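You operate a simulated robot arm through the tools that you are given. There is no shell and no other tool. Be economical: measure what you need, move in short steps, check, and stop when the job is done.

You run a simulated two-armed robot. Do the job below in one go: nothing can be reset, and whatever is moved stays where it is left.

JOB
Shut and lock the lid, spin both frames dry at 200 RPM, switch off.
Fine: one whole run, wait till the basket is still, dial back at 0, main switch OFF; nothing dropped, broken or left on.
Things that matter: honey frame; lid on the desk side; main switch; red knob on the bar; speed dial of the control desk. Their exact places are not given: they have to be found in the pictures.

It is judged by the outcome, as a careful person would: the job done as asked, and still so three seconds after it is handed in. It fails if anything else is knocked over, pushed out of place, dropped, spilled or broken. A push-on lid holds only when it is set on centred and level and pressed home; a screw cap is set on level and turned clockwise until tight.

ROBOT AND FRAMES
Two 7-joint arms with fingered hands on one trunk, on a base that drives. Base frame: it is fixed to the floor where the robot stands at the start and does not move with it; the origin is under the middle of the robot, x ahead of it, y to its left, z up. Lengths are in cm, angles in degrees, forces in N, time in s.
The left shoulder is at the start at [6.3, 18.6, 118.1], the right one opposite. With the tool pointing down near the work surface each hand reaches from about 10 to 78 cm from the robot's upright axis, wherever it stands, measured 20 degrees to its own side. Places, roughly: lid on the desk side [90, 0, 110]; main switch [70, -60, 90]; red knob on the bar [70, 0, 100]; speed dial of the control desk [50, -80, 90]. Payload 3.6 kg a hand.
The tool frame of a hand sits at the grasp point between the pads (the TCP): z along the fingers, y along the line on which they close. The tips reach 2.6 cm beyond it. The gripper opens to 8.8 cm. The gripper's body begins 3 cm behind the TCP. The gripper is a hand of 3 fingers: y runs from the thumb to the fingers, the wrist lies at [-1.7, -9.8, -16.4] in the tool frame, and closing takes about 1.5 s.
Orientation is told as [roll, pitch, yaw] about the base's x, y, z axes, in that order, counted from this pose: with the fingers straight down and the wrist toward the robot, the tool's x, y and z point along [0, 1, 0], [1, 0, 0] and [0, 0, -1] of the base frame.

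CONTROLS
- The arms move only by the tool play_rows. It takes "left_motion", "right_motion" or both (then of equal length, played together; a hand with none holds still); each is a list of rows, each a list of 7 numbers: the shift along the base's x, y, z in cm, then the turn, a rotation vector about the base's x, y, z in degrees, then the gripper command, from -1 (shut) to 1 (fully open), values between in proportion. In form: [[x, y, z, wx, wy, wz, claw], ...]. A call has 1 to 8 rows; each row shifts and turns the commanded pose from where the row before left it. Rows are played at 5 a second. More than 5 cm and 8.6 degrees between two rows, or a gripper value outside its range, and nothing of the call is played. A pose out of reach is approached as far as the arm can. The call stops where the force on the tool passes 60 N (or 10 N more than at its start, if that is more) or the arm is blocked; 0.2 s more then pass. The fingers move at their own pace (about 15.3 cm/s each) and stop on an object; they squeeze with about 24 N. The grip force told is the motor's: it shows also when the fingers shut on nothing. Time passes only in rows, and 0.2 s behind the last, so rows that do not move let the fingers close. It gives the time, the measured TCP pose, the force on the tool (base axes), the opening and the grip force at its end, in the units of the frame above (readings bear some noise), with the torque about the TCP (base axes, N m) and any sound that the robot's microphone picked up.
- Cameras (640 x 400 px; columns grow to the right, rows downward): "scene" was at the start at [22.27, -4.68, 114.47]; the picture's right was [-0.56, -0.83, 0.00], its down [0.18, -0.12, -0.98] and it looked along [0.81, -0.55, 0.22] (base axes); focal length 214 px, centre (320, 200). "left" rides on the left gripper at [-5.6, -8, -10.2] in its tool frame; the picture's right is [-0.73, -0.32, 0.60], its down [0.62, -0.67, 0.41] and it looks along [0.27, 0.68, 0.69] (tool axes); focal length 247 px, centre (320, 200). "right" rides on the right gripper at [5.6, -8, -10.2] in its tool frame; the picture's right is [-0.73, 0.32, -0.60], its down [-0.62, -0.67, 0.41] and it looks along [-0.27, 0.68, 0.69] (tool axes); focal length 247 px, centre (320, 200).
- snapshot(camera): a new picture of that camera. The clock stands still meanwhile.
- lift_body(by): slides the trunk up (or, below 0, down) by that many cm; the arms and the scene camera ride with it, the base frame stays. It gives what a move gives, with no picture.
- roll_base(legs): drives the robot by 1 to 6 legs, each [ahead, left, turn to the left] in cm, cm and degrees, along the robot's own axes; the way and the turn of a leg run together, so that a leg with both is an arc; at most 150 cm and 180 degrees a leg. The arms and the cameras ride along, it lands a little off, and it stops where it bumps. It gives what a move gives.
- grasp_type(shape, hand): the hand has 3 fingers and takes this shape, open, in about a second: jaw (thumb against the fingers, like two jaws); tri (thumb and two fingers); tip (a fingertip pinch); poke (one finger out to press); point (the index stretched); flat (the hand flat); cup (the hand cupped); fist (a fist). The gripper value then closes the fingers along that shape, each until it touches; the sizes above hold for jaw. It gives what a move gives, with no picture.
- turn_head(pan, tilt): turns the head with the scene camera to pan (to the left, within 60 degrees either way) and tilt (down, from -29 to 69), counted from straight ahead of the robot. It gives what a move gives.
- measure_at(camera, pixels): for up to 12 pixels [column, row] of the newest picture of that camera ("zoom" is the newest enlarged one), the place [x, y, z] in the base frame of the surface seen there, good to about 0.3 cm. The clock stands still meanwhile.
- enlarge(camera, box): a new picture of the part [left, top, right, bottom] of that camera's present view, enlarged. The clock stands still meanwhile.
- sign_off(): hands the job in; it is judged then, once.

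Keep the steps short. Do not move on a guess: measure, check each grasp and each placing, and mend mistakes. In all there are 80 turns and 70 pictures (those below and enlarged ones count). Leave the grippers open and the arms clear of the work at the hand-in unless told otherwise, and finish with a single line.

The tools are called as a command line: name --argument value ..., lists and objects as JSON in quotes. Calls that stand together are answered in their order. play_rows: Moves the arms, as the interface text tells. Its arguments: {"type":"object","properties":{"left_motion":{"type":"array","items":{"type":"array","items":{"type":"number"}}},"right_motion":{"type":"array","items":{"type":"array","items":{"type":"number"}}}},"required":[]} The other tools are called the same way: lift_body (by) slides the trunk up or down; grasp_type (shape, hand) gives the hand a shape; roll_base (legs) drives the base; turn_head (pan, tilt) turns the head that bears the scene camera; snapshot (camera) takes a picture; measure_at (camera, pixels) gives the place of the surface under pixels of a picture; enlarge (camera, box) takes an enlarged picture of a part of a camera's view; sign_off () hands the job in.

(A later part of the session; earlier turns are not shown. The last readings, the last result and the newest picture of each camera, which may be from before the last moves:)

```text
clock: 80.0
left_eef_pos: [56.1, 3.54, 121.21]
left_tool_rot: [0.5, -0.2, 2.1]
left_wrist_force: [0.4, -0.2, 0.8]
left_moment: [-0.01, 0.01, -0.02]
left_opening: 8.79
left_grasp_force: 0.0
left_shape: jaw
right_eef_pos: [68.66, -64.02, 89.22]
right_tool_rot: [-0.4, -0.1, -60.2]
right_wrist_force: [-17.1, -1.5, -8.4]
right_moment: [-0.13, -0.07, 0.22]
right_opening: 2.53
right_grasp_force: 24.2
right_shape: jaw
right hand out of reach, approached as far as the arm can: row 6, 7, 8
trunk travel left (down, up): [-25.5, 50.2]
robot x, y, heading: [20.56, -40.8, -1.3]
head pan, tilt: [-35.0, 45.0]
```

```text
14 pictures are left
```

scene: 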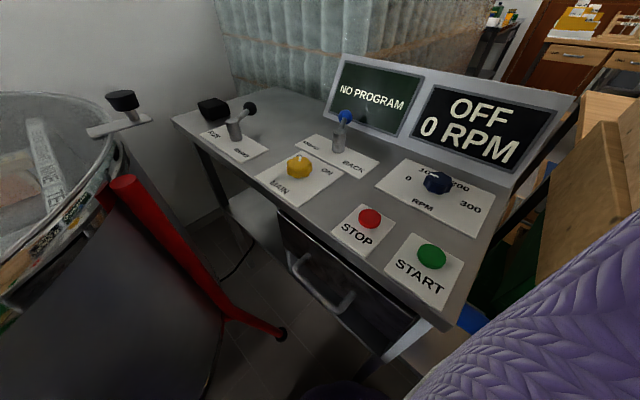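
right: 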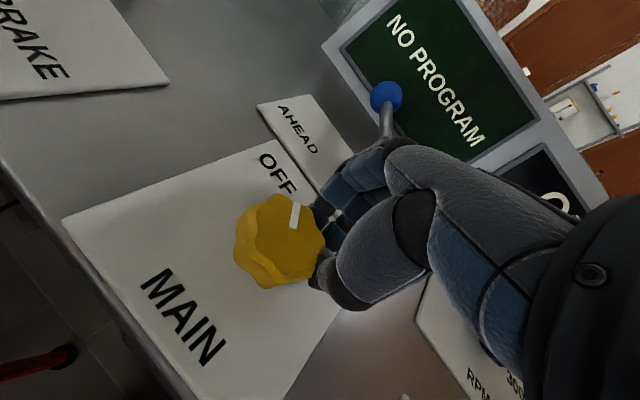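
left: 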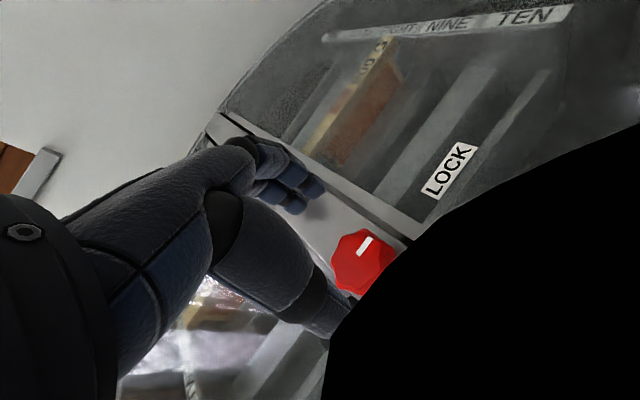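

The hand slid off late (reach limit near yaw −60). I open, rise a little, wind back to about +20, and look at the mark.

play_rows --right_motion '[[0, 0, 0, 0, 0, 0, 1], [0, 0, 0, 0, 0, 0, 1], [0, 0, 3, 0, 0, 0, 1], [0, 0, 1, 0, 0, 8, 1], [0, 0, 0, 0, 0, 8, 1], [0, 0, 0, 0, 0, 8, 1], [0, 0, 0, 0, 0, 8, 1], [0, 0, 0, 0, 0, 8, 1]]'

play_rows --right_motion '[[0, 0, 0, 0, 0, 8, 1], [0, 0, 0, 0, 0, 8, 1], [0, 0, 0, 0, 0, 8, 1], [0, 0, 0, 0, 0, 8, 1], [0, 0, 0, 0, 0, 8, 1], [0, 0, 0, 0, 0, 0, 1]]'

snapshot --camera "right"

```text
clock: 81.8
left_eef_pos: [56.09, 3.48, 121.23]
left_tool_rot: [0.4, -0.2, 2.3]
left_wrist_force: [0.3, 0.2, 0.3]
left_moment: [0.02, 0.02, 0.03]
left_opening: 8.81
left_grasp_force: 0.1
left_shape: jaw
right_eef_pos: [69.11, -63.8, 93.5]
right_tool_rot: [0.6, -0.4, -19.9]
right_wrist_force: [0.3, 0.7, 0.9]
right_moment: [-0.04, -0.01, 0.01]
right_opening: 8.76
right_grasp_force: 0.0
right_shape: jaw
trunk travel left (down, up): [-25.5, 50.2]
robot x, y, heading: [20.61, -40.88, -1.5]
head pan, tilt: [-35.0, 45.0]
```

```text
clock: 83.2
left_eef_pos: [56.16, 3.47, 121.32]
left_tool_rot: [0.6, 0.1, 2.2]
left_wrist_force: [-0.4, -0.2, 0.7]
left_moment: [0.04, 0.02, -0.06]
left_opening: 8.81
left_grasp_force: 0.0
left_shape: jaw
right_eef_pos: [69.26, -63.86, 93.63]
right_tool_rot: [0.7, -0.4, 19.9]
right_wrist_force: [-0.9, 0.7, 0.1]
right_moment: [0.01, -0.01, -0.01]
right_opening: 8.75
right_grasp_force: 0.1
right_shape: jaw
trunk travel left (down, up): [-25.5, 50.2]
robot x, y, heading: [20.41, -41.0, -1.0]
head pan, tilt: [-35.0, 45.0]
```

```text
13 pictures are left
```

right: 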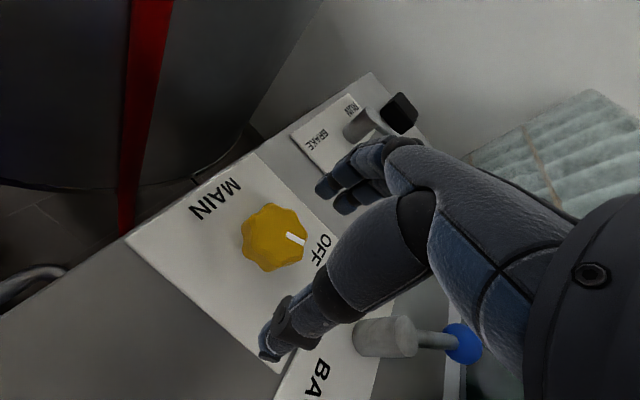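

Knob is back at OFF (it snaps to the nearer end). I start from yaw +40 this time so the whole turn stays in reach: re-centre, descend, close.

play_rows --right_motion '[[0.2, 1.0, 0, 0, 0, 7, 1], [0.1, 1.0, 0, 0, 0, 7, 1], [0, 0, 0, 0, 0, 7, 1], [0, 0, -2.2, 0, 0, 0, 1], [0, 0, -2.1, 0, 0, 0, 1], [0, 0, 0, 0, 0, 0, 1]]'

snapshot --camera "right"

```text
clock: 84.6
left_eef_pos: [56.07, 3.47, 121.12]
left_tool_rot: [0.5, -0.2, 2.2]
left_wrist_force: [0.0, 0.0, -0.9]
left_moment: [0.0, -0.01, 0.01]
left_opening: 8.78
left_grasp_force: 0.0
left_shape: jaw
right_eef_pos: [69.53, -61.95, 89.32]
right_tool_rot: [0.6, -0.2, 41.0]
right_wrist_force: [0.4, -0.7, -0.2]
right_moment: [0.01, 0.01, -0.06]
right_opening: 8.76
right_grasp_force: 0.1
right_shape: jaw
trunk travel left (down, up): [-25.5, 50.2]
robot x, y, heading: [20.23, -40.9, -1.4]
head pan, tilt: [-35.0, 45.0]
```

```text
12 pictures are left
```

right: 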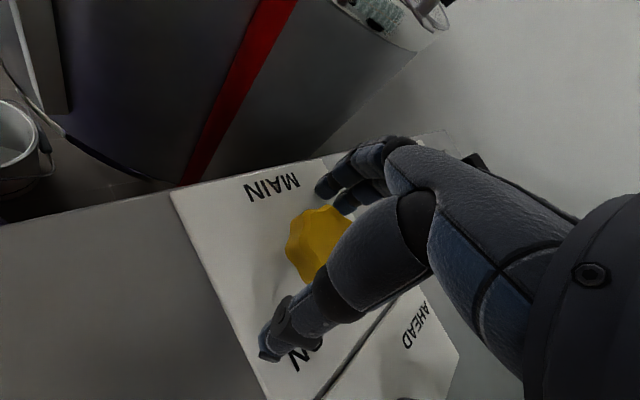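

play_rows --right_motion '[[0, 0, -0.1, 0, 0, 0, -1], [0, 0, 0, 0, 0, 0, -1], [0, 0, 0, 0, 0, 0, -1], [0, 0, 0, 0, 0, 0, -1], [0, 0, 0, 0, 0, 0, -1], [0, 0, 0, 0, 0, 0, -1], [0, 0, 0, 0, 0, 0, -1]]'

play_rows --right_motion '[[0, 0, 0, 0, 0, -6, -1], [0, 0, 0, 0, 0, -6, -1], [0, 0, 0, 0, 0, -6, -1], [0, 0, 0, 0, 0, -6, -1], [0, 0, 0, 0, 0, -6, -1], [0, 0, 0, 0, 0, -6, -1], [0, 0, 0, 0, 0, -6, -1], [0, 0, 0, 0, 0, -6, -1]]'

play_rows --right_motion '[[0, 0, 0, 0, 0, -6, -1], [0, 0, 0, 0, 0, -6, -1], [0, 0, 0, 0, 0, -6, -1], [0, 0, 0, 0, 0, -6, -1], [0, 0, 0, 0, 0, 0, -1]]'

snapshot --camera "scene"

```text
clock: 86.2
left_eef_pos: [56.24, 3.56, 121.19]
left_tool_rot: [0.5, -0.1, 2.2]
left_wrist_force: [-0.2, 0.3, -0.7]
left_moment: [-0.02, -0.03, 0.02]
left_opening: 8.81
left_grasp_force: 0.1
left_shape: jaw
right_eef_pos: [69.6, -61.9, 89.22]
right_tool_rot: [0.5, -0.2, 40.9]
right_wrist_force: [18.0, 3.3, 6.9]
right_moment: [0.12, -0.46, 0.01]
right_opening: 3.85
right_grasp_force: 24.1
right_shape: jaw
trunk travel left (down, up): [-25.5, 50.2]
robot x, y, heading: [20.45, -40.93, -1.5]
head pan, tilt: [-35.0, 45.0]
```

```text
clock: 88.0
left_eef_pos: [56.29, 3.56, 121.08]
left_tool_rot: [0.5, 0.0, 2.2]
left_wrist_force: [0.1, 0.0, 0.4]
left_moment: [0.0, 0.04, -0.02]
left_opening: 8.77
left_grasp_force: 0.0
left_shape: jaw
right_eef_pos: [69.71, -61.82, 89.2]
right_tool_rot: [0.6, -0.4, -7.2]
right_wrist_force: [19.3, -0.4, 5.4]
right_moment: [-0.06, -0.46, 0.01]
right_opening: 3.9
right_grasp_force: 24.1
right_shape: jaw
trunk travel left (down, up): [-25.5, 50.2]
robot x, y, heading: [20.48, -41.19, -1.1]
head pan, tilt: [-35.0, 45.0]
```

```text
clock: 89.2
left_eef_pos: [56.21, 3.55, 121.15]
left_tool_rot: [0.4, -0.1, 2.2]
left_wrist_force: [0.4, 0.1, 0.5]
left_moment: [0.0, 0.01, 0.03]
left_opening: 8.8
left_grasp_force: 0.1
left_shape: jaw
right_eef_pos: [69.7, -61.76, 89.22]
right_tool_rot: [0.6, -0.3, -31.0]
right_wrist_force: [17.9, 7.2, 5.5]
right_moment: [0.13, -0.41, 0.58]
right_opening: 3.94
right_grasp_force: 24.0
right_shape: jaw
trunk travel left (down, up): [-25.5, 50.2]
robot x, y, heading: [20.78, -41.07, -1.5]
head pan, tilt: [-35.0, 45.0]
```

```text
11 pictures are left
```

scene: 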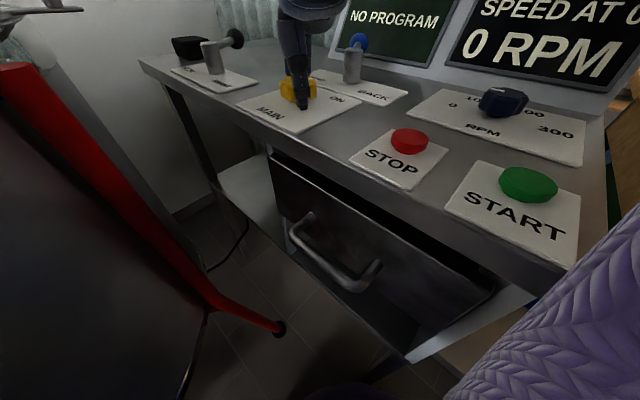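

Display now reads "SPEED AT 0 …/0 RPM": MAIN is ON. Release, rise, and carry the right hand above the RPM dial.

play_rows --right_motion '[[0, 0, 0, 0, 0, 0, 1], [0, 0, 0, 0, 0, 0, 1], [0, 0, 3.5, 0, 0, 0, 1], [0, 0, 4.5, 0, 0, 0, 1], [0, 0, 4.5, 0, 0, 0, 1], [-3.6, -3.1, 1, 0, 0, 0, 1], [-3.6, -3.1, 0, 0, 0, 0, 1], [-3.6, -3.1, 0, 0, 0, 0, 1]]'

play_rows --right_motion '[[-3.6, -3.1, 0, 0, 0, 0, 1], [-3.6, -3.1, 0, 0, 0, 0, 1], [0, 0, 0, 0, 0, 0, 1]]'

snapshot --camera "right"

turn_head --pan -50 --tilt 35

snapshot --camera "scene"

```text
clock: 91.0
left_eef_pos: [56.32, 3.68, 120.99]
left_tool_rot: [0.4, 0.1, 2.2]
left_wrist_force: [-0.5, 0.4, -0.3]
left_moment: [0.0, -0.01, 0.02]
left_opening: 8.78
left_grasp_force: 0.0
left_shape: jaw
right_eef_pos: [60.57, -71.17, 103.26]
right_tool_rot: [0.3, 0.0, -31.0]
right_wrist_force: [-0.4, -0.4, 0.6]
right_moment: [0.03, -0.01, 0.02]
right_opening: 8.79
right_grasp_force: 0.0
right_shape: jaw
right hand out of reach, approached as far as the arm can: row 8
trunk travel left (down, up): [-25.5, 50.2]
robot x, y, heading: [20.33, -41.03, -1.5]
head pan, tilt: [-35.0, 45.0]
```

```text
clock: 91.8
left_eef_pos: [56.57, 4.0, 120.92]
left_tool_rot: [0.2, 0.1, 2.2]
left_wrist_force: [-0.2, 0.2, 0.2]
left_moment: [-0.03, 0.02, -0.01]
left_opening: 8.8
left_grasp_force: 0.0
left_shape: jaw
right_eef_pos: [58.02, -78.28, 105.56]
right_tool_rot: [0.2, 0.0, -30.9]
right_wrist_force: [-0.1, 0.6, -0.2]
right_moment: [-0.02, 0.02, 0.01]
right_opening: 8.81
right_grasp_force: 0.0
right_shape: jaw
right hand out of reach, approached as far as the arm can: row 1, 2
trunk travel left (down, up): [-25.5, 50.2]
robot x, y, heading: [20.67, -40.59, -1.3]
head pan, tilt: [-35.0, 45.0]
```

```text
10 pictures are left
```

right: 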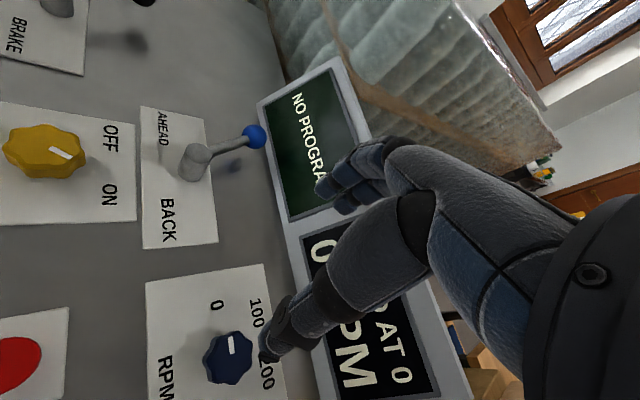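

```text
clock: 92.6
left_eef_pos: [56.52, 3.96, 120.84]
left_tool_rot: [0.3, 0.2, 2.2]
left_wrist_force: [0.2, -0.4, -0.2]
left_moment: [-0.01, 0.03, 0.01]
left_opening: 8.8
left_grasp_force: 0.0
left_shape: jaw
right_eef_pos: [58.02, -78.33, 105.67]
right_tool_rot: [0.3, 0.0, -31.1]
right_wrist_force: [0.4, 0.3, 0.1]
right_moment: [-0.03, -0.02, 0.03]
right_opening: 8.8
right_grasp_force: 0.1
right_shape: jaw
trunk travel left (down, up): [-25.5, 50.2]
robot x, y, heading: [20.59, -41.13, -1.4]
head pan, tilt: [-50.0, 35.0]
```

```text
9 pictures are left
```

scene: 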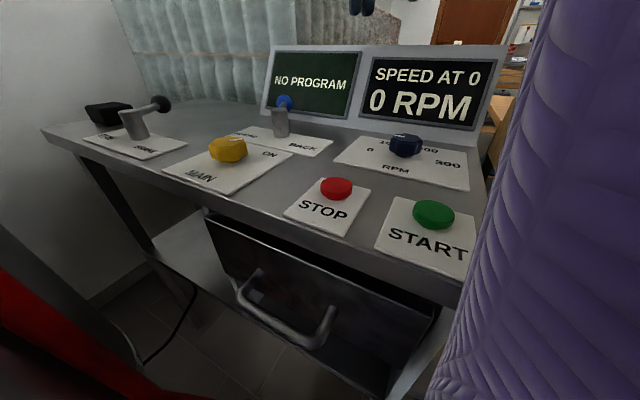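

The dial mark is near 100; "SPEED AT 0" asks for the dial at 0 first. The dial is too near my shoulder, so I pull the hand in toward y −64 and back the base 17 cm.

play_rows --right_motion '[[0.5, 3.6, 1, 0, 0, 2, 1], [0.5, 3.6, 1, 0, 0, 2, 1], [0.5, 3.6, 1, 0, 0, 2, 1], [0.5, 3.6, 0, 0, 0, 2, 1]]'

roll_base --legs '[[-17, 0, 0]]'

```text
clock: 93.6
left_eef_pos: [56.15, 3.53, 121.18]
left_tool_rot: [0.5, 0.0, 2.2]
left_wrist_force: [-1.1, 0.2, 0.3]
left_moment: [-0.03, -0.02, 0.02]
left_opening: 8.79
left_grasp_force: 0.0
left_shape: jaw
right_eef_pos: [59.58, -64.15, 108.7]
right_tool_rot: [0.6, -0.3, -23.0]
right_wrist_force: [-0.4, 0.3, 0.8]
right_moment: [0.0, 0.06, 0.0]
right_opening: 8.8
right_grasp_force: 0.1
right_shape: jaw
trunk travel left (down, up): [-25.5, 50.2]
robot x, y, heading: [20.25, -40.69, -1.3]
head pan, tilt: [-50.0, 35.0]
```

```text
clock: 95.0
left_eef_pos: [39.09, 3.89, 121.15]
left_tool_rot: [0.5, -0.1, 2.2]
left_wrist_force: [-0.4, 0.8, 1.0]
left_moment: [0.0, -0.05, 0.01]
left_opening: 8.81
left_grasp_force: 0.1
left_shape: jaw
right_eef_pos: [42.59, -63.71, 108.75]
right_tool_rot: [0.6, -0.3, -23.1]
right_wrist_force: [-1.0, -0.4, 0.3]
right_moment: [0.02, 0.0, 0.02]
right_opening: 8.79
right_grasp_force: 0.0
right_shape: jaw
trunk travel left (down, up): [-25.5, 50.2]
robot x, y, heading: [3.65, -40.8, -1.5]
head pan, tilt: [-50.0, 35.0]
```

Measuring the dial and labels in the newest right picture.

measure_at --camera "right" --pixels '[[228, 360], [232, 345], [205, 365], [232, 332], [225, 383], [217, 305], [255, 312], [265, 375], [250, 352], [234, 338], [20, 360], [66, 155]]'

measure_at --camera "scene" --pixels '[[405, 142], [390, 144], [421, 144], [436, 213], [415, 214], [455, 214], [336, 187], [371, 150], [449, 165], [386, 142]]'

```text
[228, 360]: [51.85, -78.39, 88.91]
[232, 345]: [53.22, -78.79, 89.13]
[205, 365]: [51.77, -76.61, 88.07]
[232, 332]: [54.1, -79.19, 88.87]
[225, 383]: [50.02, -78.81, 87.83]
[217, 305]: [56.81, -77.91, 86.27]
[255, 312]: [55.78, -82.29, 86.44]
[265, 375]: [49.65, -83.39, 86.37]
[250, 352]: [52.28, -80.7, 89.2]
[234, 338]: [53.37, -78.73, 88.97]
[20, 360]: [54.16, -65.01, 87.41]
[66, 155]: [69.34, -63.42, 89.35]
```

```text
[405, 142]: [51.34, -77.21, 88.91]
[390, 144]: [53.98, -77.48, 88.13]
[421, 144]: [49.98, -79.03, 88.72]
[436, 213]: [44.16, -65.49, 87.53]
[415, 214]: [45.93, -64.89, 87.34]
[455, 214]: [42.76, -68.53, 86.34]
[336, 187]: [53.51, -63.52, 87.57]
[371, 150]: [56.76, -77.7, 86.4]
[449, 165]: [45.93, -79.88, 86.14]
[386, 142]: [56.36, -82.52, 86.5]
```

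Dial centre (52.0,-78.7). Labels sit at about 0: +10°, 100: −45°, 200: −112°, 300: −170°; mark at about −8°. So ~+20° brings it to 0. Go above it.

play_rows --right_motion '[[1.88, -3, -2.3, 0, 0, -3.4, 1], [1.88, -3, -2.3, 0, 0, -3.4, 1], [1.88, -3, -2.3, 0, 0, -3.4, 1], [1.88, -3, -2.3, 0, 0, -3.4, 1], [1.88, -3, -2.3, 0, 0, -3.4, 1], [0, 0, 0, 0, 0, 0, 1]]'

```text
clock: 96.4
left_eef_pos: [39.37, 3.93, 121.03]
left_tool_rot: [0.5, 0.0, 2.0]
left_wrist_force: [-1.0, 0.1, 0.3]
left_moment: [0.0, -0.01, 0.03]
left_opening: 8.78
left_grasp_force: 0.0
left_shape: jaw
right_eef_pos: [52.38, -78.73, 97.09]
right_tool_rot: [0.6, -0.1, -40.2]
right_wrist_force: [-0.5, -0.2, -0.2]
right_moment: [0.0, 0.02, 0.0]
right_opening: 8.77
right_grasp_force: 0.0
right_shape: jaw
trunk travel left (down, up): [-25.5, 50.2]
robot x, y, heading: [3.52, -40.35, -1.2]
head pan, tilt: [-50.0, 35.0]
```

Descend, close, and turn toward 0 until the stop.

play_rows --right_motion '[[-0.3, 0, -3, 0, 0, 0, 1], [0, 0, -3, 0, 0, 0, 1], [0, 0, -1.8, 0, 0, 0, 1], [0, 0, 0, 0, 0, 0, 1]]'

play_rows --right_motion '[[0, 0, 0, 0, 0, 0, -1], [0, 0, 0, 0, 0, 0, -1], [0, 0, 0, 0, 0, 0, -1], [0, 0, 0, 0, 0, 0, -1], [0, 0, 0, 0, 0, 0, -1], [0, 0, 0, 0, 0, 0, -1], [0, 0, 0, 0, 0, 0, -1]]'

play_rows --right_motion '[[0, 0, 0, 0, 0, 5, -1], [0, 0, 0, 0, 0, 5, -1], [0, 0, 0, 0, 0, 5, -1], [0, 0, 0, 0, 0, 5, -1], [0, 0, 0, 0, 0, 4, -1], [0, 0, 0, 0, 0, 0, -1]]'

enlarge --camera "scene" --box '[200, 30, 520, 230]'

```text
clock: 97.4
left_eef_pos: [39.05, 3.86, 121.08]
left_tool_rot: [0.5, -0.1, 2.2]
left_wrist_force: [0.3, 0.0, -0.8]
left_moment: [0.06, 0.01, 0.02]
left_opening: 8.79
left_grasp_force: 0.1
left_shape: jaw
right_eef_pos: [51.77, -78.83, 89.28]
right_tool_rot: [0.7, -0.3, -40.0]
right_wrist_force: [0.0, 0.4, -0.4]
right_moment: [-0.01, 0.01, -0.01]
right_opening: 8.79
right_grasp_force: 0.2
right_shape: jaw
trunk travel left (down, up): [-25.5, 50.2]
robot x, y, heading: [3.46, -40.76, -1.0]
head pan, tilt: [-50.0, 35.0]
```

```text
clock: 99.0
left_eef_pos: [39.18, 3.85, 121.11]
left_tool_rot: [0.5, 0.0, 2.2]
left_wrist_force: [0.5, 0.1, 0.2]
left_moment: [0.01, 0.03, -0.01]
left_opening: 8.81
left_grasp_force: 0.1
left_shape: jaw
right_eef_pos: [51.75, -78.81, 89.31]
right_tool_rot: [0.6, -0.3, -40.0]
right_wrist_force: [0.9, -0.1, -1.8]
right_moment: [0.0, -0.04, -0.02]
right_opening: 3.35
right_grasp_force: 24.5
right_shape: jaw
trunk travel left (down, up): [-25.5, 50.2]
robot x, y, heading: [3.81, -40.6, -1.2]
head pan, tilt: [-50.0, 35.0]
```

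```text
clock: 100.4
left_eef_pos: [40.07, 5.36, 120.51]
left_tool_rot: [0.0, 0.5, 2.5]
left_wrist_force: [-0.3, 0.5, 0.3]
left_moment: [0.0, -0.01, 0.02]
left_opening: 8.76
left_grasp_force: 0.0
left_shape: jaw
right_eef_pos: [53.21, -77.34, 89.97]
right_tool_rot: [-0.8, -0.6, -14.6]
right_wrist_force: [8.0, 9.0, 1.1]
right_moment: [0.06, -0.15, 0.05]
right_opening: 2.26
right_grasp_force: 23.8
right_shape: jaw
trunk travel left (down, up): [-25.5, 50.2]
robot x, y, heading: [3.7, -40.92, -0.7]
head pan, tilt: [-50.0, 35.0]
```

```text
2.00 times, centred on (360, 130) of scene
```

zoom: 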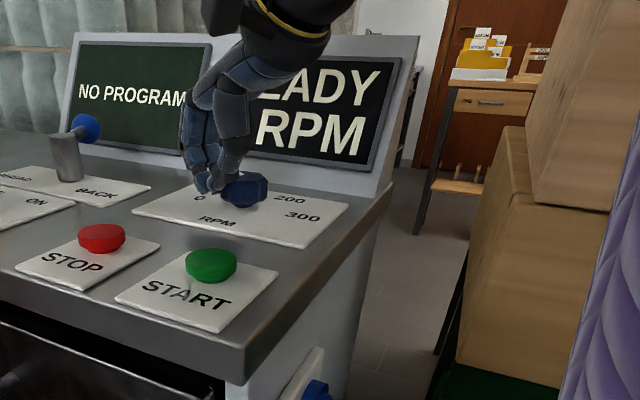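

Display: READY. Dial is at 0. Release, rise, and move to above START (44.2,-65.5).

play_rows --right_motion '[[0, 0, 0, 0, 0, 0, 1], [0, 0, 0, 0, 0, 0, 1], [0, 0, 4, 0, 0, 0, 1], [0, 0, 4.5, 0, 0, 0, 1], [-1.9, 3.3, 0, 0, 0, 0, 1], [-1.9, 3.3, 0, 0, 0, 0, 0], [-1.9, 3.3, 0, 0, 0, 0, -1], [-1.9, 3.3, 0, 0, 0, 0, -1]]'

play_rows --right_motion '[[0, 0, 0, 0, 0, 0, -1], [0, 0, 0, 0, 0, 0, -1], [0, 0, 0, 0, 0, 0, -1], [0, 0, -2, 0, 0, 0, -1], [0, 0, 0, 0, 0, 0, -1]]'

snapshot --camera "right"

```text
clock: 102.2
left_eef_pos: [39.25, 3.93, 121.19]
left_tool_rot: [0.4, 0.0, 2.1]
left_wrist_force: [-0.1, 0.4, -0.4]
left_moment: [-0.01, -0.01, 0.01]
left_opening: 8.79
left_grasp_force: 0.0
left_shape: jaw
right_eef_pos: [45.41, -65.67, 98.44]
right_tool_rot: [0.6, -0.2, -16.1]
right_wrist_force: [-0.3, -0.6, -0.8]
right_moment: [0.0, 0.04, -0.01]
right_opening: 0.0
right_grasp_force: 24.3
right_shape: jaw
right hand out of reach, approached as far as the arm can: row 8
trunk travel left (down, up): [-25.5, 50.2]
robot x, y, heading: [3.69, -40.41, -1.2]
head pan, tilt: [-50.0, 35.0]
```

```text
clock: 103.4
left_eef_pos: [39.22, 3.91, 121.25]
left_tool_rot: [0.6, -0.1, 2.2]
left_wrist_force: [-0.1, 1.2, -0.5]
left_moment: [0.0, 0.01, 0.03]
left_opening: 8.79
left_grasp_force: 0.1
left_shape: jaw
right_eef_pos: [45.47, -65.57, 96.38]
right_tool_rot: [0.7, -0.2, -16.0]
right_wrist_force: [0.1, 0.0, -0.4]
right_moment: [-0.01, 0.0, -0.01]
right_opening: 0.0
right_grasp_force: 24.2
right_shape: jaw
trunk travel left (down, up): [-25.5, 50.2]
robot x, y, heading: [3.83, -40.49, -1.1]
head pan, tilt: [-50.0, 35.0]
```

```text
7 pictures are left
```

right: 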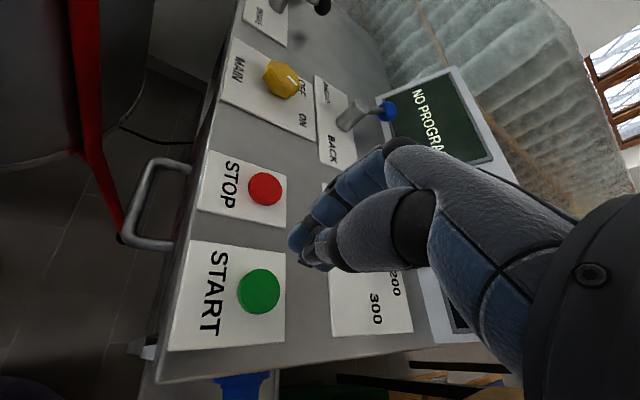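

measure_at --camera "right" --pixels '[[258, 291], [240, 293], [277, 290], [258, 272], [262, 311], [310, 258], [264, 189]]'

```text
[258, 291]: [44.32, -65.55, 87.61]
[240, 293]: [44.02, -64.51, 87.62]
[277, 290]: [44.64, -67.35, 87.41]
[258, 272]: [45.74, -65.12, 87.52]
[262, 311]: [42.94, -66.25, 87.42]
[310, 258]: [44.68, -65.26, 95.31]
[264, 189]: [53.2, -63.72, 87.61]
```

Button centre (44.3,-65.8,87.6). Shift and come down near it, then press in small steps.

play_rows --right_motion '[[-1.1, -0.1, -2, 0, 0, 0, -1], [0, 0, -2, 0, 0, 0, -1], [0, 0, -1.5, 0, 0, 0, -1], [0, 0, -0.4, 0, 0, 0, -1], [0, 0, -0.4, 0, 0, 0, -1], [0, 0, -0.4, 0, 0, 0, -1]]'

```text
clock: 104.8
left_eef_pos: [39.07, 3.81, 121.25]
left_tool_rot: [0.5, -0.1, 2.2]
left_wrist_force: [0.5, 0.2, 0.5]
left_moment: [0.01, 0.01, 0.02]
left_opening: 8.8
left_grasp_force: 0.0
left_shape: jaw
right_eef_pos: [45.76, -65.53, 89.82]
right_tool_rot: [0.7, -0.8, -16.1]
right_wrist_force: [0.3, -6.0, 24.1]
right_moment: [-0.38, 0.05, 0.04]
right_opening: 0.0
right_grasp_force: 23.9
right_shape: jaw
right hand out of reach, approached as far as the arm can: row 1
trunk travel left (down, up): [-25.5, 50.2]
robot x, y, heading: [3.31, -40.44, -1.2]
head pan, tilt: [-50.0, 35.0]
heard: click
```

A click was heard. Rise, open, and move back toward the dial, then read the display.

play_rows --right_motion '[[0, 0, 4, 0, 0, 0, -1], [0, 0, 4.5, 0, 0, 0, -1], [1.6, -3.3, 0, 0, 0, 5, 0], [1.6, -3.3, 0, 0, 0, 5, 1], [1.6, -3.3, 0, 0, 0, 5, 1], [1.4, -3.3, 0, 0, 0, 5, 1]]'

enlarge --camera "scene" --box '[200, 30, 520, 230]'

```text
clock: 106.2
left_eef_pos: [39.52, 5.47, 120.66]
left_tool_rot: [-0.2, 0.1, 2.4]
left_wrist_force: [-0.9, -0.3, -0.5]
left_moment: [0.01, 0.03, -0.02]
left_opening: 8.83
left_grasp_force: 0.0
left_shape: jaw
right_eef_pos: [53.07, -77.51, 98.93]
right_tool_rot: [-1.4, -0.2, 4.7]
right_wrist_force: [0.5, -0.1, -1.4]
right_moment: [-0.02, -0.03, 0.02]
right_opening: 8.76
right_grasp_force: 0.1
right_shape: jaw
trunk travel left (down, up): [-25.5, 50.2]
robot x, y, heading: [3.58, -40.76, -1.1]
head pan, tilt: [-50.0, 35.0]
```

```text
2.00 times, centred on (360, 130) of scene
```

zoom: 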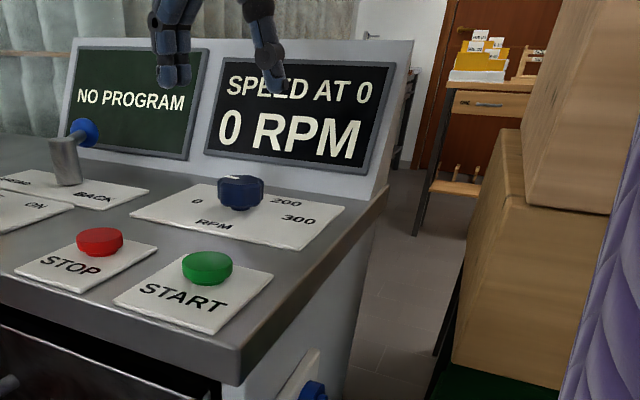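

START with the dial at 0 was refused: "SPEED AT 0" means no speed is set (dial rests at 0). So set 200 first: about −120° in two grips. First I let the pose settle.

play_rows --right_motion '[[0, 0, 0, 0, 0, 3, 1], [0, 0, 0, 0, 0, 3, 1], [0, 0, 0, 0, 0, 0, 1]]'

```text
clock: 107.2
left_eef_pos: [38.79, 5.7, 120.5]
left_tool_rot: [-0.2, 0.0, 3.0]
left_wrist_force: [0.6, -1.2, -0.6]
left_moment: [0.01, 0.01, -0.01]
left_opening: 8.79
left_grasp_force: 0.1
left_shape: jaw
right_eef_pos: [53.25, -76.92, 99.37]
right_tool_rot: [-3.4, 0.0, 11.9]
right_wrist_force: [0.5, 0.2, 0.6]
right_moment: [-0.02, 0.0, 0.02]
right_opening: 8.79
right_grasp_force: 0.1
right_shape: jaw
trunk travel left (down, up): [-25.5, 50.2]
robot x, y, heading: [3.88, -40.69, -0.7]
head pan, tilt: [-50.0, 35.0]
stopped in row 3 (right hand): the arm was blocked; the commanded pose is now the measured one
```

Blocked: my elbow is meeting the hives at this yaw. I turn the hand back to −30 and drive 10 cm left for room.

play_rows --right_motion '[[0, 1, 0, 1, 0, -7, 1], [0, 1, 0, 1, 0, -7, 1], [0, 1, 0, 1, 0, -7, 1], [0, 0, 0, 0.5, 0, -7, 1], [0, 0, 0, 0, 0, -7, 1], [0, 0, 0, 0, 0, -5, 1]]'

roll_base --legs '[[0, 10, 0]]'

```text
clock: 108.6
left_eef_pos: [38.99, 4.42, 121.23]
left_tool_rot: [0.5, 0.0, 2.8]
left_wrist_force: [-0.5, 0.0, 0.3]
left_moment: [0.03, 0.0, -0.01]
left_opening: 8.78
left_grasp_force: 0.0
left_shape: jaw
right_eef_pos: [53.04, -75.24, 98.54]
right_tool_rot: [1.9, -0.1, -28.7]
right_wrist_force: [-0.2, -0.2, -0.1]
right_moment: [0.0, -0.02, 0.03]
right_opening: 8.78
right_grasp_force: 0.1
right_shape: jaw
trunk travel left (down, up): [-25.5, 50.2]
robot x, y, heading: [3.91, -40.56, -0.6]
head pan, tilt: [-50.0, 35.0]
```

```text
clock: 109.8
left_eef_pos: [38.94, 14.85, 121.12]
left_tool_rot: [0.4, 0.0, 3.1]
left_wrist_force: [0.1, -0.9, 0.0]
left_moment: [-0.03, -0.02, 0.02]
left_opening: 8.82
left_grasp_force: 0.1
left_shape: jaw
right_eef_pos: [53.28, -64.63, 98.49]
right_tool_rot: [1.8, 0.0, -28.6]
right_wrist_force: [-0.6, -0.1, -0.1]
right_moment: [-0.03, 0.01, 0.0]
right_opening: 8.79
right_grasp_force: 0.1
right_shape: jaw
trunk travel left (down, up): [-25.5, 50.2]
robot x, y, heading: [3.99, -30.42, -0.7]
head pan, tilt: [-50.0, 35.0]
```

Now to the dial hover with yaw ≈ 0.

play_rows --right_motion '[[-0.3, -3.55, 0, -0.4, 0, 7, 1], [-0.3, -3.55, 0, -0.4, 0, 7, 1], [-0.3, -3.55, 0, -0.4, 0, 7, 1], [-0.3, -3.55, 0, 0, 0, 7, 1], [0, 0, 0, 0, 0, 0, 1]]'

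```text
clock: 111.0
left_eef_pos: [38.94, 14.75, 121.24]
left_tool_rot: [0.4, 0.0, 2.9]
left_wrist_force: [0.5, -0.5, -0.3]
left_moment: [-0.02, -0.01, 0.01]
left_opening: 8.79
left_grasp_force: 0.1
left_shape: jaw
right_eef_pos: [52.07, -79.05, 98.4]
right_tool_rot: [0.8, -0.5, -0.5]
right_wrist_force: [0.9, 0.0, 0.1]
right_moment: [-0.03, 0.02, -0.02]
right_opening: 8.8
right_grasp_force: 0.0
right_shape: jaw
trunk travel left (down, up): [-25.5, 50.2]
robot x, y, heading: [3.81, -30.3, -0.3]
head pan, tilt: [-50.0, 35.0]
```

Clear. Descend to 89.3, close, then turn −60°.

play_rows --right_motion '[[0, 0.2, -4.5, 0, 0, 0, 1], [0, 0, -3.5, 0, 0, 0, 1], [0, 0, -1.1, 0, 0, 0, 1], [0, 0, 0, 0, 0, 0, -1], [0, 0, 0, 0, 0, 0, -1], [0, 0, 0, 0, 0, 0, -1], [0, 0, 0, 0, 0, 0, -1], [0, 0, 0, 0, 0, 0, -1]]'

play_rows --right_motion '[[0, 0, 0, 0, 0, 0, -1], [0, 0, 0, 0, 0, -8, -1], [0, 0, 0, 0, 0, -8, -1], [0, 0, 0, 0, 0, -8, -1], [0, 0, 0, 0, 0, -8, -1], [0, 0, 0, 0, 0, -8, -1], [0, 0, 0, 0, 0, -8, -1], [0, 0, 0, 0, 0, -8, -1]]'

```text
clock: 112.8
left_eef_pos: [39.02, 14.81, 121.22]
left_tool_rot: [0.5, 0.0, 2.9]
left_wrist_force: [0.6, 0.1, 0.1]
left_moment: [-0.01, 0.02, 0.01]
left_opening: 8.79
left_grasp_force: 0.0
left_shape: jaw
right_eef_pos: [52.01, -78.83, 89.28]
right_tool_rot: [0.7, -0.4, -0.4]
right_wrist_force: [-0.5, 0.8, -1.9]
right_moment: [0.0, -0.01, 0.01]
right_opening: 3.36
right_grasp_force: 23.3
right_shape: jaw
trunk travel left (down, up): [-25.5, 50.2]
robot x, y, heading: [3.88, -30.3, -0.5]
head pan, tilt: [-50.0, 35.0]
```

```text
clock: 114.6
left_eef_pos: [38.95, 14.73, 121.13]
left_tool_rot: [0.5, -0.1, 3.1]
left_wrist_force: [-0.6, 0.0, -0.5]
left_moment: [0.03, -0.04, 0.04]
left_opening: 8.8
left_grasp_force: 0.0
left_shape: jaw
right_eef_pos: [52.01, -78.89, 89.47]
right_tool_rot: [0.6, -0.2, -56.6]
right_wrist_force: [1.0, -1.8, -10.2]
right_moment: [-0.09, -0.04, 0.08]
right_opening: 3.29
right_grasp_force: 23.8
right_shape: jaw
trunk travel left (down, up): [-25.5, 50.2]
robot x, y, heading: [4.1, -30.16, -0.8]
head pan, tilt: [-50.0, 35.0]
```

Firm grip through −56°. 4° more, release, rise, wind back 60°, re-grip.

play_rows --right_motion '[[0, 0, 0, 0, 0, -4, -1], [0, 0, 0, 0, 0, 0, -1], [0, 0, 0, 0, 0, 0, 1], [0, 0, 0, 0, 0, 0, 1], [0, 0, 4, 0, 0, 0, 1], [0, 0, 0, 0, 0, 8, 1], [0, 0, 0, 0, 0, 8, 1], [0, 0, 0, 0, 0, 8, 1]]'

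play_rows --right_motion '[[0, 0, 0, 0, 0, 8, 1], [0, 0, 0, 0, 0, 8, 1], [0, 0, 0, 0, 0, 8, 1], [0, 0, 0, 0, 0, 8, 1], [0, 0, 0, 0, 0, 4, 1], [0, 0, 0, 0, 0, 0, 1]]'

snapshot --camera "right"

```text
clock: 116.4
left_eef_pos: [38.87, 14.79, 121.24]
left_tool_rot: [0.6, 0.0, 3.1]
left_wrist_force: [-0.4, 0.1, 0.1]
left_moment: [-0.02, -0.02, -0.01]
left_opening: 8.79
left_grasp_force: 0.0
left_shape: jaw
right_eef_pos: [52.02, -78.85, 93.32]
right_tool_rot: [0.8, -0.5, -36.2]
right_wrist_force: [0.3, 0.3, -0.7]
right_moment: [-0.02, -0.01, 0.0]
right_opening: 8.77
right_grasp_force: 0.1
right_shape: jaw
trunk travel left (down, up): [-25.5, 50.2]
robot x, y, heading: [3.78, -30.19, -0.3]
head pan, tilt: [-50.0, 35.0]
```

```text
clock: 117.8
left_eef_pos: [39.03, 14.77, 121.23]
left_tool_rot: [0.4, 0.0, 2.9]
left_wrist_force: [0.3, 0.0, 0.6]
left_moment: [0.0, 0.0, -0.03]
left_opening: 8.79
left_grasp_force: 0.1
left_shape: jaw
right_eef_pos: [51.91, -78.77, 93.41]
right_tool_rot: [0.8, -0.4, -0.5]
right_wrist_force: [0.6, -0.8, 0.1]
right_moment: [0.01, -0.02, -0.01]
right_opening: 8.78
right_grasp_force: 0.0
right_shape: jaw
trunk travel left (down, up): [-25.5, 50.2]
robot x, y, heading: [4.22, -30.74, -0.5]
head pan, tilt: [-50.0, 35.0]
```

```text
5 pictures are left
```

right: 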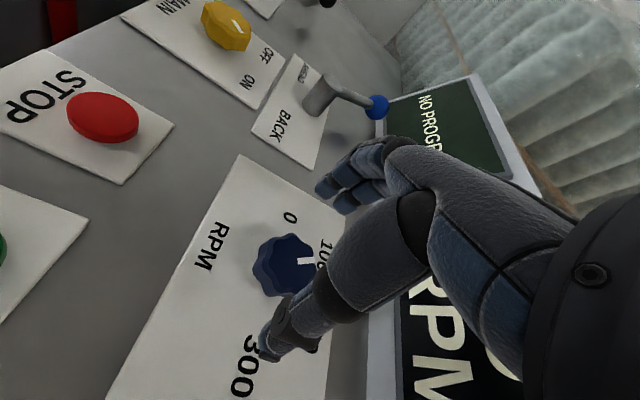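

measure_at --camera "right" --pixels '[[301, 262], [307, 261], [313, 261], [285, 265], [290, 217], [325, 250], [243, 365], [283, 234], [258, 272], [270, 293], [237, 27], [220, 25]]'

```text
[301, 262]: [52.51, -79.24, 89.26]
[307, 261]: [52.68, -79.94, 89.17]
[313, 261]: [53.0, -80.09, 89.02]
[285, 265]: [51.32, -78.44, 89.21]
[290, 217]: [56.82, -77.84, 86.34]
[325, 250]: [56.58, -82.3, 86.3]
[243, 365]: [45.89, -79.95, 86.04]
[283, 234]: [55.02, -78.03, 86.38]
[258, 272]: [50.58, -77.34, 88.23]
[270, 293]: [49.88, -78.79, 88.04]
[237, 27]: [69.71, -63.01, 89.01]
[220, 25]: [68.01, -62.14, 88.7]
```

Mark at about −52° = 100 (labels step 60°). Re-grip and turn another −60°.

play_rows --right_motion '[[0, 0, -2.5, 0, 0, 0, 1], [0, 0, -1.6, 0, 0, 0, 1], [0, 0, 0, 0, 0, 0, -1], [0, 0, 0, 0, 0, 0, -1], [0, 0, 0, 0, 0, 0, -1], [0, 0, 0, 0, 0, 0, -1], [0, 0, 0, 0, 0, 0, -1], [0, 0, 0, 0, 0, 0, -1]]'

play_rows --right_motion '[[0, 0, 0, 0, 0, -7.5, -1], [0, 0, 0, 0, 0, -7.5, -1], [0, 0, 0, 0, 0, -7.5, -1], [0, 0, 0, 0, 0, -7.5, -1], [0, 0, 0, 0, 0, -7.5, -1], [0, 0, 0, 0, 0, -7.5, -1], [0, 0, 0, 0, 0, -7.5, -1], [0, 0, 0, 0, 0, -7.5, -1]]'

play_rows --right_motion '[[0, 0, 0, 0, 0, 0, -1], [0, 0, 0, 0, 0, 0, 1], [0, 0, 0, 0, 0, 0, 1], [0, 0, 4, 0, 0, 0, 1], [0, 0, 4.5, 0, 0, 5, 1], [-1.5, 3, 0, 0, 0, 8, 1], [-1.5, 3, 0, 0, 0, 8, 1], [0, 0, 0, 0, 0, 0, 1]]'

enlarge --camera "scene" --box '[200, 30, 520, 230]'

```text
clock: 119.6
left_eef_pos: [38.86, 14.71, 121.25]
left_tool_rot: [0.5, 0.1, 2.9]
left_wrist_force: [0.5, 0.4, -0.9]
left_moment: [-0.02, 0.0, 0.0]
left_opening: 8.8
left_grasp_force: 0.0
left_shape: jaw
right_eef_pos: [51.95, -78.67, 89.34]
right_tool_rot: [0.7, -0.4, -0.5]
right_wrist_force: [0.9, -1.9, -1.0]
right_moment: [-0.05, -0.08, 0.02]
right_opening: 3.35
right_grasp_force: 24.3
right_shape: jaw
trunk travel left (down, up): [-25.5, 50.2]
robot x, y, heading: [3.93, -29.96, -0.4]
head pan, tilt: [-50.0, 35.0]
```

```text
clock: 121.4
left_eef_pos: [38.89, 14.85, 121.16]
left_tool_rot: [0.5, 0.0, 3.0]
left_wrist_force: [0.0, -1.2, -0.6]
left_moment: [-0.03, 0.03, 0.0]
left_opening: 8.8
left_grasp_force: 0.0
left_shape: jaw
right_eef_pos: [52.0, -78.79, 89.3]
right_tool_rot: [0.7, -0.5, -60.6]
right_wrist_force: [2.3, 0.1, 3.2]
right_moment: [0.01, -0.06, 0.08]
right_opening: 3.35
right_grasp_force: 24.1
right_shape: jaw
trunk travel left (down, up): [-25.5, 50.2]
robot x, y, heading: [3.93, -30.08, -0.5]
head pan, tilt: [-50.0, 35.0]
```

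```text
clock: 123.2
left_eef_pos: [38.96, 14.76, 121.14]
left_tool_rot: [0.5, -0.1, 3.0]
left_wrist_force: [0.2, -0.5, 0.2]
left_moment: [0.02, 0.02, -0.01]
left_opening: 8.76
left_grasp_force: 0.1
left_shape: jaw
right_eef_pos: [48.87, -72.75, 97.85]
right_tool_rot: [0.7, -0.3, -39.4]
right_wrist_force: [-0.5, -0.3, -0.3]
right_moment: [0.0, -0.01, -0.02]
right_opening: 8.79
right_grasp_force: 0.1
right_shape: jaw
trunk travel left (down, up): [-25.5, 50.2]
robot x, y, heading: [3.91, -30.26, -0.4]
head pan, tilt: [-50.0, 35.0]
```

```text
2.00 times, centred on (360, 130) of scene
```

zoom: 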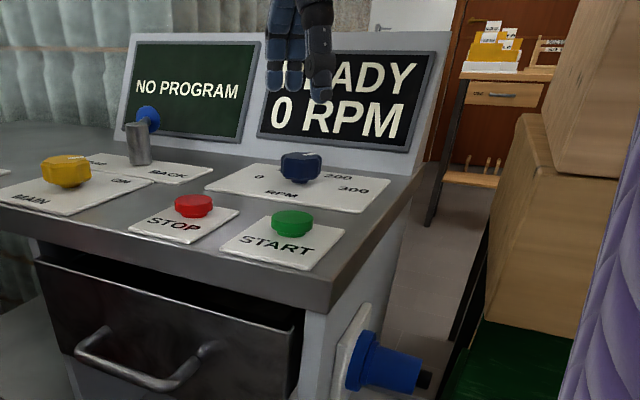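

READY with dial at ~200. Close the fingers, go over START, press down.

play_rows --right_motion '[[-2.2, 3.5, 0, 0, 0, 5, -1], [-2.2, 3.5, 0, 0, 0, 5, -1], [0, 0, 0, 0, 0, 5, -1], [0, 0, 0, 0, 0, 0, -1], [0, 0, 0, 0, 0, 0, -1], [0, 0, 0, 0, 0, 0, -1], [0, 0, 0, 0, 0, 0, -1]]'

play_rows --right_motion '[[0, 0, -3, 0, 0, 0, -1], [0, 0, -3, 0, 0, 0, -1], [0, 0, -1, 0, 0, 0, -1], [0, 0, -0.4, 0, 0, 0, -1], [0, 0, -0.4, 0, 0, 0, -1], [0, 0, -0.4, 0, 0, 0, -1], [0, 0, -0.3, 0, 0, 0, -1]]'

```text
clock: 124.8
left_eef_pos: [38.86, 14.75, 121.11]
left_tool_rot: [0.5, 0.0, 3.0]
left_wrist_force: [-0.2, 0.2, -0.2]
left_moment: [-0.03, -0.02, 0.0]
left_opening: 8.78
left_grasp_force: 0.0
left_shape: jaw
right_eef_pos: [44.81, -65.81, 97.67]
right_tool_rot: [0.7, -0.4, -24.5]
right_wrist_force: [-0.2, 0.1, -0.4]
right_moment: [-0.02, -0.01, 0.03]
right_opening: 0.01
right_grasp_force: 23.6
right_shape: jaw
trunk travel left (down, up): [-25.5, 50.2]
robot x, y, heading: [4.08, -30.27, -0.3]
head pan, tilt: [-50.0, 35.0]
```

```text
clock: 126.4
left_eef_pos: [38.76, 14.91, 121.17]
left_tool_rot: [0.4, 0.0, 3.0]
left_wrist_force: [-0.7, 1.1, 0.5]
left_moment: [0.01, 0.01, -0.04]
left_opening: 8.81
left_grasp_force: 0.1
left_shape: jaw
right_eef_pos: [45.07, -65.85, 89.65]
right_tool_rot: [0.8, -1.0, -24.4]
right_wrist_force: [1.4, -0.1, 26.5]
right_moment: [-0.2, 0.09, 0.05]
right_opening: 0.02
right_grasp_force: 23.9
right_shape: jaw
right hand out of reach, approached as far as the arm can: row 1
trunk travel left (down, up): [-25.5, 50.2]
robot x, y, heading: [3.68, -30.27, -0.5]
head pan, tilt: [-50.0, 35.0]
heard: click
```

Click. Rise clear and read the display.

play_rows --right_motion '[[0, 0, 4, 0, 0, 0, -1], [0, 0, 4.5, 0, 0, 0, -1], [0, 2, 2, 0, 0, 0, 1], [0, 0, 0, 0, 0, 0, 1], [0, 0, 0, 0, 0, 0, 1], [0, 0, 0, 0, 0, 0, 1], [0, 0, 0, 0, 0, 0, 1], [0, 0, 0, 0, 0, 0, 1]]'

enlarge --camera "scene" --box '[160, 30, 480, 230]'

```text
clock: 128.2
left_eef_pos: [38.9, 14.83, 121.1]
left_tool_rot: [0.5, 0.0, 3.0]
left_wrist_force: [-0.7, 0.2, 0.1]
left_moment: [0.02, -0.01, 0.02]
left_opening: 8.79
left_grasp_force: 0.0
left_shape: jaw
right_eef_pos: [44.87, -64.03, 99.95]
right_tool_rot: [0.7, -0.4, -24.5]
right_wrist_force: [-0.5, -0.6, -0.2]
right_moment: [0.03, 0.04, 0.02]
right_opening: 8.73
right_grasp_force: 0.1
right_shape: jaw
trunk travel left (down, up): [-25.5, 50.2]
robot x, y, heading: [3.67, -30.23, -0.5]
head pan, tilt: [-50.0, 35.0]
```

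```text
2.00 times, centred on (320, 130) of scene
```

zoom: 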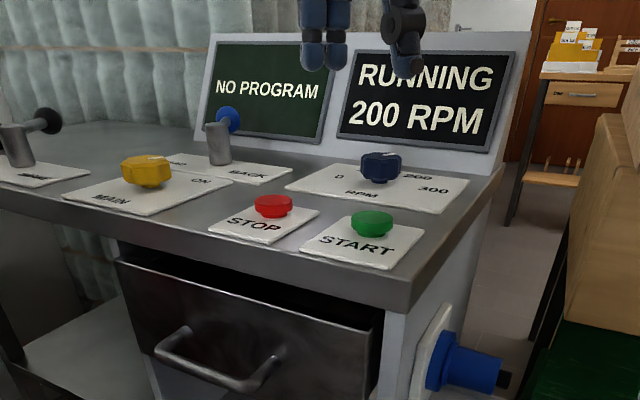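

RUNNING at 200 RPM. Now I wait and listen for the end of the run.

play_rows --right_motion '[[0, 0, 0, 0, 0, 0, 1], [0, 0, 0, 0, 0, 0, 1], [0, 0, 0, 0, 0, 0, 1], [0, 0, 0, 0, 0, 0, 1], [0, 0, 0, 0, 0, 0, 1], [0, 0, 0, 0, 0, 0, 1], [0, 0, 0, 0, 0, 0, 1], [0, 0, 0, 0, 0, 0, 1]]'

play_rows --right_motion '[[0, 0, 0, 0, 0, 0, 1], [0, 0, 0, 0, 0, 0, 1], [0, 0, 0, 0, 0, 0, 1], [0, 0, 0, 0, 0, 0, 1], [0, 0, 0, 0, 0, 0, 1], [0, 0, 0, 0, 0, 0, 1], [0, 0, 0, 0, 0, 0, 1], [0, 0, 0, 0, 0, 0, 1]]'

play_rows --right_motion '[[0, 0, 0, 0, 0, 0, 1], [0, 0, 0, 0, 0, 0, 1], [0, 0, 0, 0, 0, 0, 1], [0, 0, 0, 0, 0, 0, 1], [0, 0, 0, 0, 0, 0, 1], [0, 0, 0, 0, 0, 0, 1], [0, 0, 0, 0, 0, 0, 1], [0, 0, 0, 0, 0, 0, 1]]'

play_rows --right_motion '[[0, 0, 0, 0, 0, 0, 1], [0, 0, 0, 0, 0, 0, 1], [0, 0, 0, 0, 0, 0, 1], [0, 0, 0, 0, 0, 0, 1], [0, 0, 0, 0, 0, 0, 1], [0, 0, 0, 0, 0, 0, 1], [0, 0, 0, 0, 0, 0, 1], [0, 0, 0, 0, 0, 0, 1]]'

play_rows --right_motion '[[0, 0, 0, 0, 0, 0, 1], [0, 0, 0, 0, 0, 0, 1], [0, 0, 0, 0, 0, 0, 1], [0, 0, 0, 0, 0, 0, 1], [0, 0, 0, 0, 0, 0, 1], [0, 0, 0, 0, 0, 0, 1], [0, 0, 0, 0, 0, 0, 1], [0, 0, 0, 0, 0, 0, 1]]'

play_rows --right_motion '[[0, 0, 0, 0, 0, 0, 1], [0, 0, 0, 0, 0, 0, 1], [0, 0, 0, 0, 0, 0, 1], [0, 0, 0, 0, 0, 0, 1], [0, 0, 0, 0, 0, 0, 1], [0, 0, 0, 0, 0, 0, 1], [0, 0, 0, 0, 0, 0, 1], [0, 0, 0, 0, 0, 0, 1]]'

```text
clock: 130.0
left_eef_pos: [38.97, 14.76, 121.21]
left_tool_rot: [0.5, 0.0, 2.9]
left_wrist_force: [0.2, -1.1, 0.6]
left_moment: [0.0, 0.01, 0.03]
left_opening: 8.77
left_grasp_force: 0.0
left_shape: jaw
right_eef_pos: [45.01, -64.05, 99.94]
right_tool_rot: [0.7, -0.5, -24.5]
right_wrist_force: [0.4, 0.4, 0.0]
right_moment: [0.0, 0.0, 0.02]
right_opening: 8.77
right_grasp_force: 0.0
right_shape: jaw
trunk travel left (down, up): [-25.5, 50.2]
robot x, y, heading: [3.83, -30.07, -0.4]
head pan, tilt: [-50.0, 35.0]
```

```text
clock: 131.8
left_eef_pos: [38.97, 14.78, 121.18]
left_tool_rot: [0.4, 0.0, 3.1]
left_wrist_force: [0.7, -0.3, -0.6]
left_moment: [-0.01, -0.03, -0.02]
left_opening: 8.8
left_grasp_force: 0.0
left_shape: jaw
right_eef_pos: [44.97, -64.13, 99.95]
right_tool_rot: [0.7, -0.4, -24.4]
right_wrist_force: [0.3, 0.1, 0.3]
right_moment: [0.01, 0.01, -0.01]
right_opening: 8.76
right_grasp_force: 0.2
right_shape: jaw
trunk travel left (down, up): [-25.5, 50.2]
robot x, y, heading: [3.99, -29.9, -0.3]
head pan, tilt: [-50.0, 35.0]
```

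```text
clock: 133.6
left_eef_pos: [38.82, 14.83, 121.19]
left_tool_rot: [0.6, 0.0, 3.1]
left_wrist_force: [0.4, -0.2, -0.6]
left_moment: [0.03, -0.03, 0.02]
left_opening: 8.8
left_grasp_force: 0.1
left_shape: jaw
right_eef_pos: [45.0, -63.95, 100.0]
right_tool_rot: [0.7, -0.3, -24.4]
right_wrist_force: [-0.3, -0.8, -0.4]
right_moment: [-0.02, -0.02, 0.01]
right_opening: 8.78
right_grasp_force: 0.1
right_shape: jaw
trunk travel left (down, up): [-25.5, 50.2]
robot x, y, heading: [3.76, -29.96, -0.4]
head pan, tilt: [-50.0, 35.0]
```

```text
clock: 135.4
left_eef_pos: [38.8, 14.82, 121.11]
left_tool_rot: [0.6, 0.0, 3.0]
left_wrist_force: [-0.2, 0.2, -0.1]
left_moment: [0.03, 0.01, 0.0]
left_opening: 8.78
left_grasp_force: 0.0
left_shape: jaw
right_eef_pos: [45.08, -64.03, 99.97]
right_tool_rot: [0.7, -0.4, -24.5]
right_wrist_force: [-0.4, 0.6, -0.2]
right_moment: [0.02, 0.02, 0.02]
right_opening: 8.76
right_grasp_force: 0.0
right_shape: jaw
trunk travel left (down, up): [-25.5, 50.2]
robot x, y, heading: [3.87, -30.14, -0.6]
head pan, tilt: [-50.0, 35.0]
```

```text
clock: 137.2
left_eef_pos: [38.94, 14.75, 121.17]
left_tool_rot: [0.4, 0.1, 2.9]
left_wrist_force: [0.1, 0.7, -0.2]
left_moment: [-0.02, 0.0, -0.01]
left_opening: 8.79
left_grasp_force: 0.0
left_shape: jaw
right_eef_pos: [44.9, -64.08, 100.02]
right_tool_rot: [0.6, -0.3, -24.5]
right_wrist_force: [-0.5, 1.7, 0.0]
right_moment: [0.01, -0.04, 0.03]
right_opening: 8.77
right_grasp_force: 0.1
right_shape: jaw
trunk travel left (down, up): [-25.5, 50.2]
robot x, y, heading: [3.74, -30.07, -0.2]
head pan, tilt: [-50.0, 35.0]
```

```text
clock: 139.0
left_eef_pos: [38.84, 14.74, 121.2]
left_tool_rot: [0.5, 0.1, 3.0]
left_wrist_force: [-0.3, 0.1, 0.0]
left_moment: [-0.02, 0.03, 0.0]
left_opening: 8.78
left_grasp_force: 0.1
left_shape: jaw
right_eef_pos: [45.0, -64.08, 99.91]
right_tool_rot: [0.7, -0.4, -24.5]
right_wrist_force: [0.1, 0.5, -0.8]
right_moment: [-0.01, -0.03, 0.0]
right_opening: 8.75
right_grasp_force: 0.1
right_shape: jaw
trunk travel left (down, up): [-25.5, 50.2]
robot x, y, heading: [3.83, -30.2, -0.4]
head pan, tilt: [-50.0, 35.0]
```

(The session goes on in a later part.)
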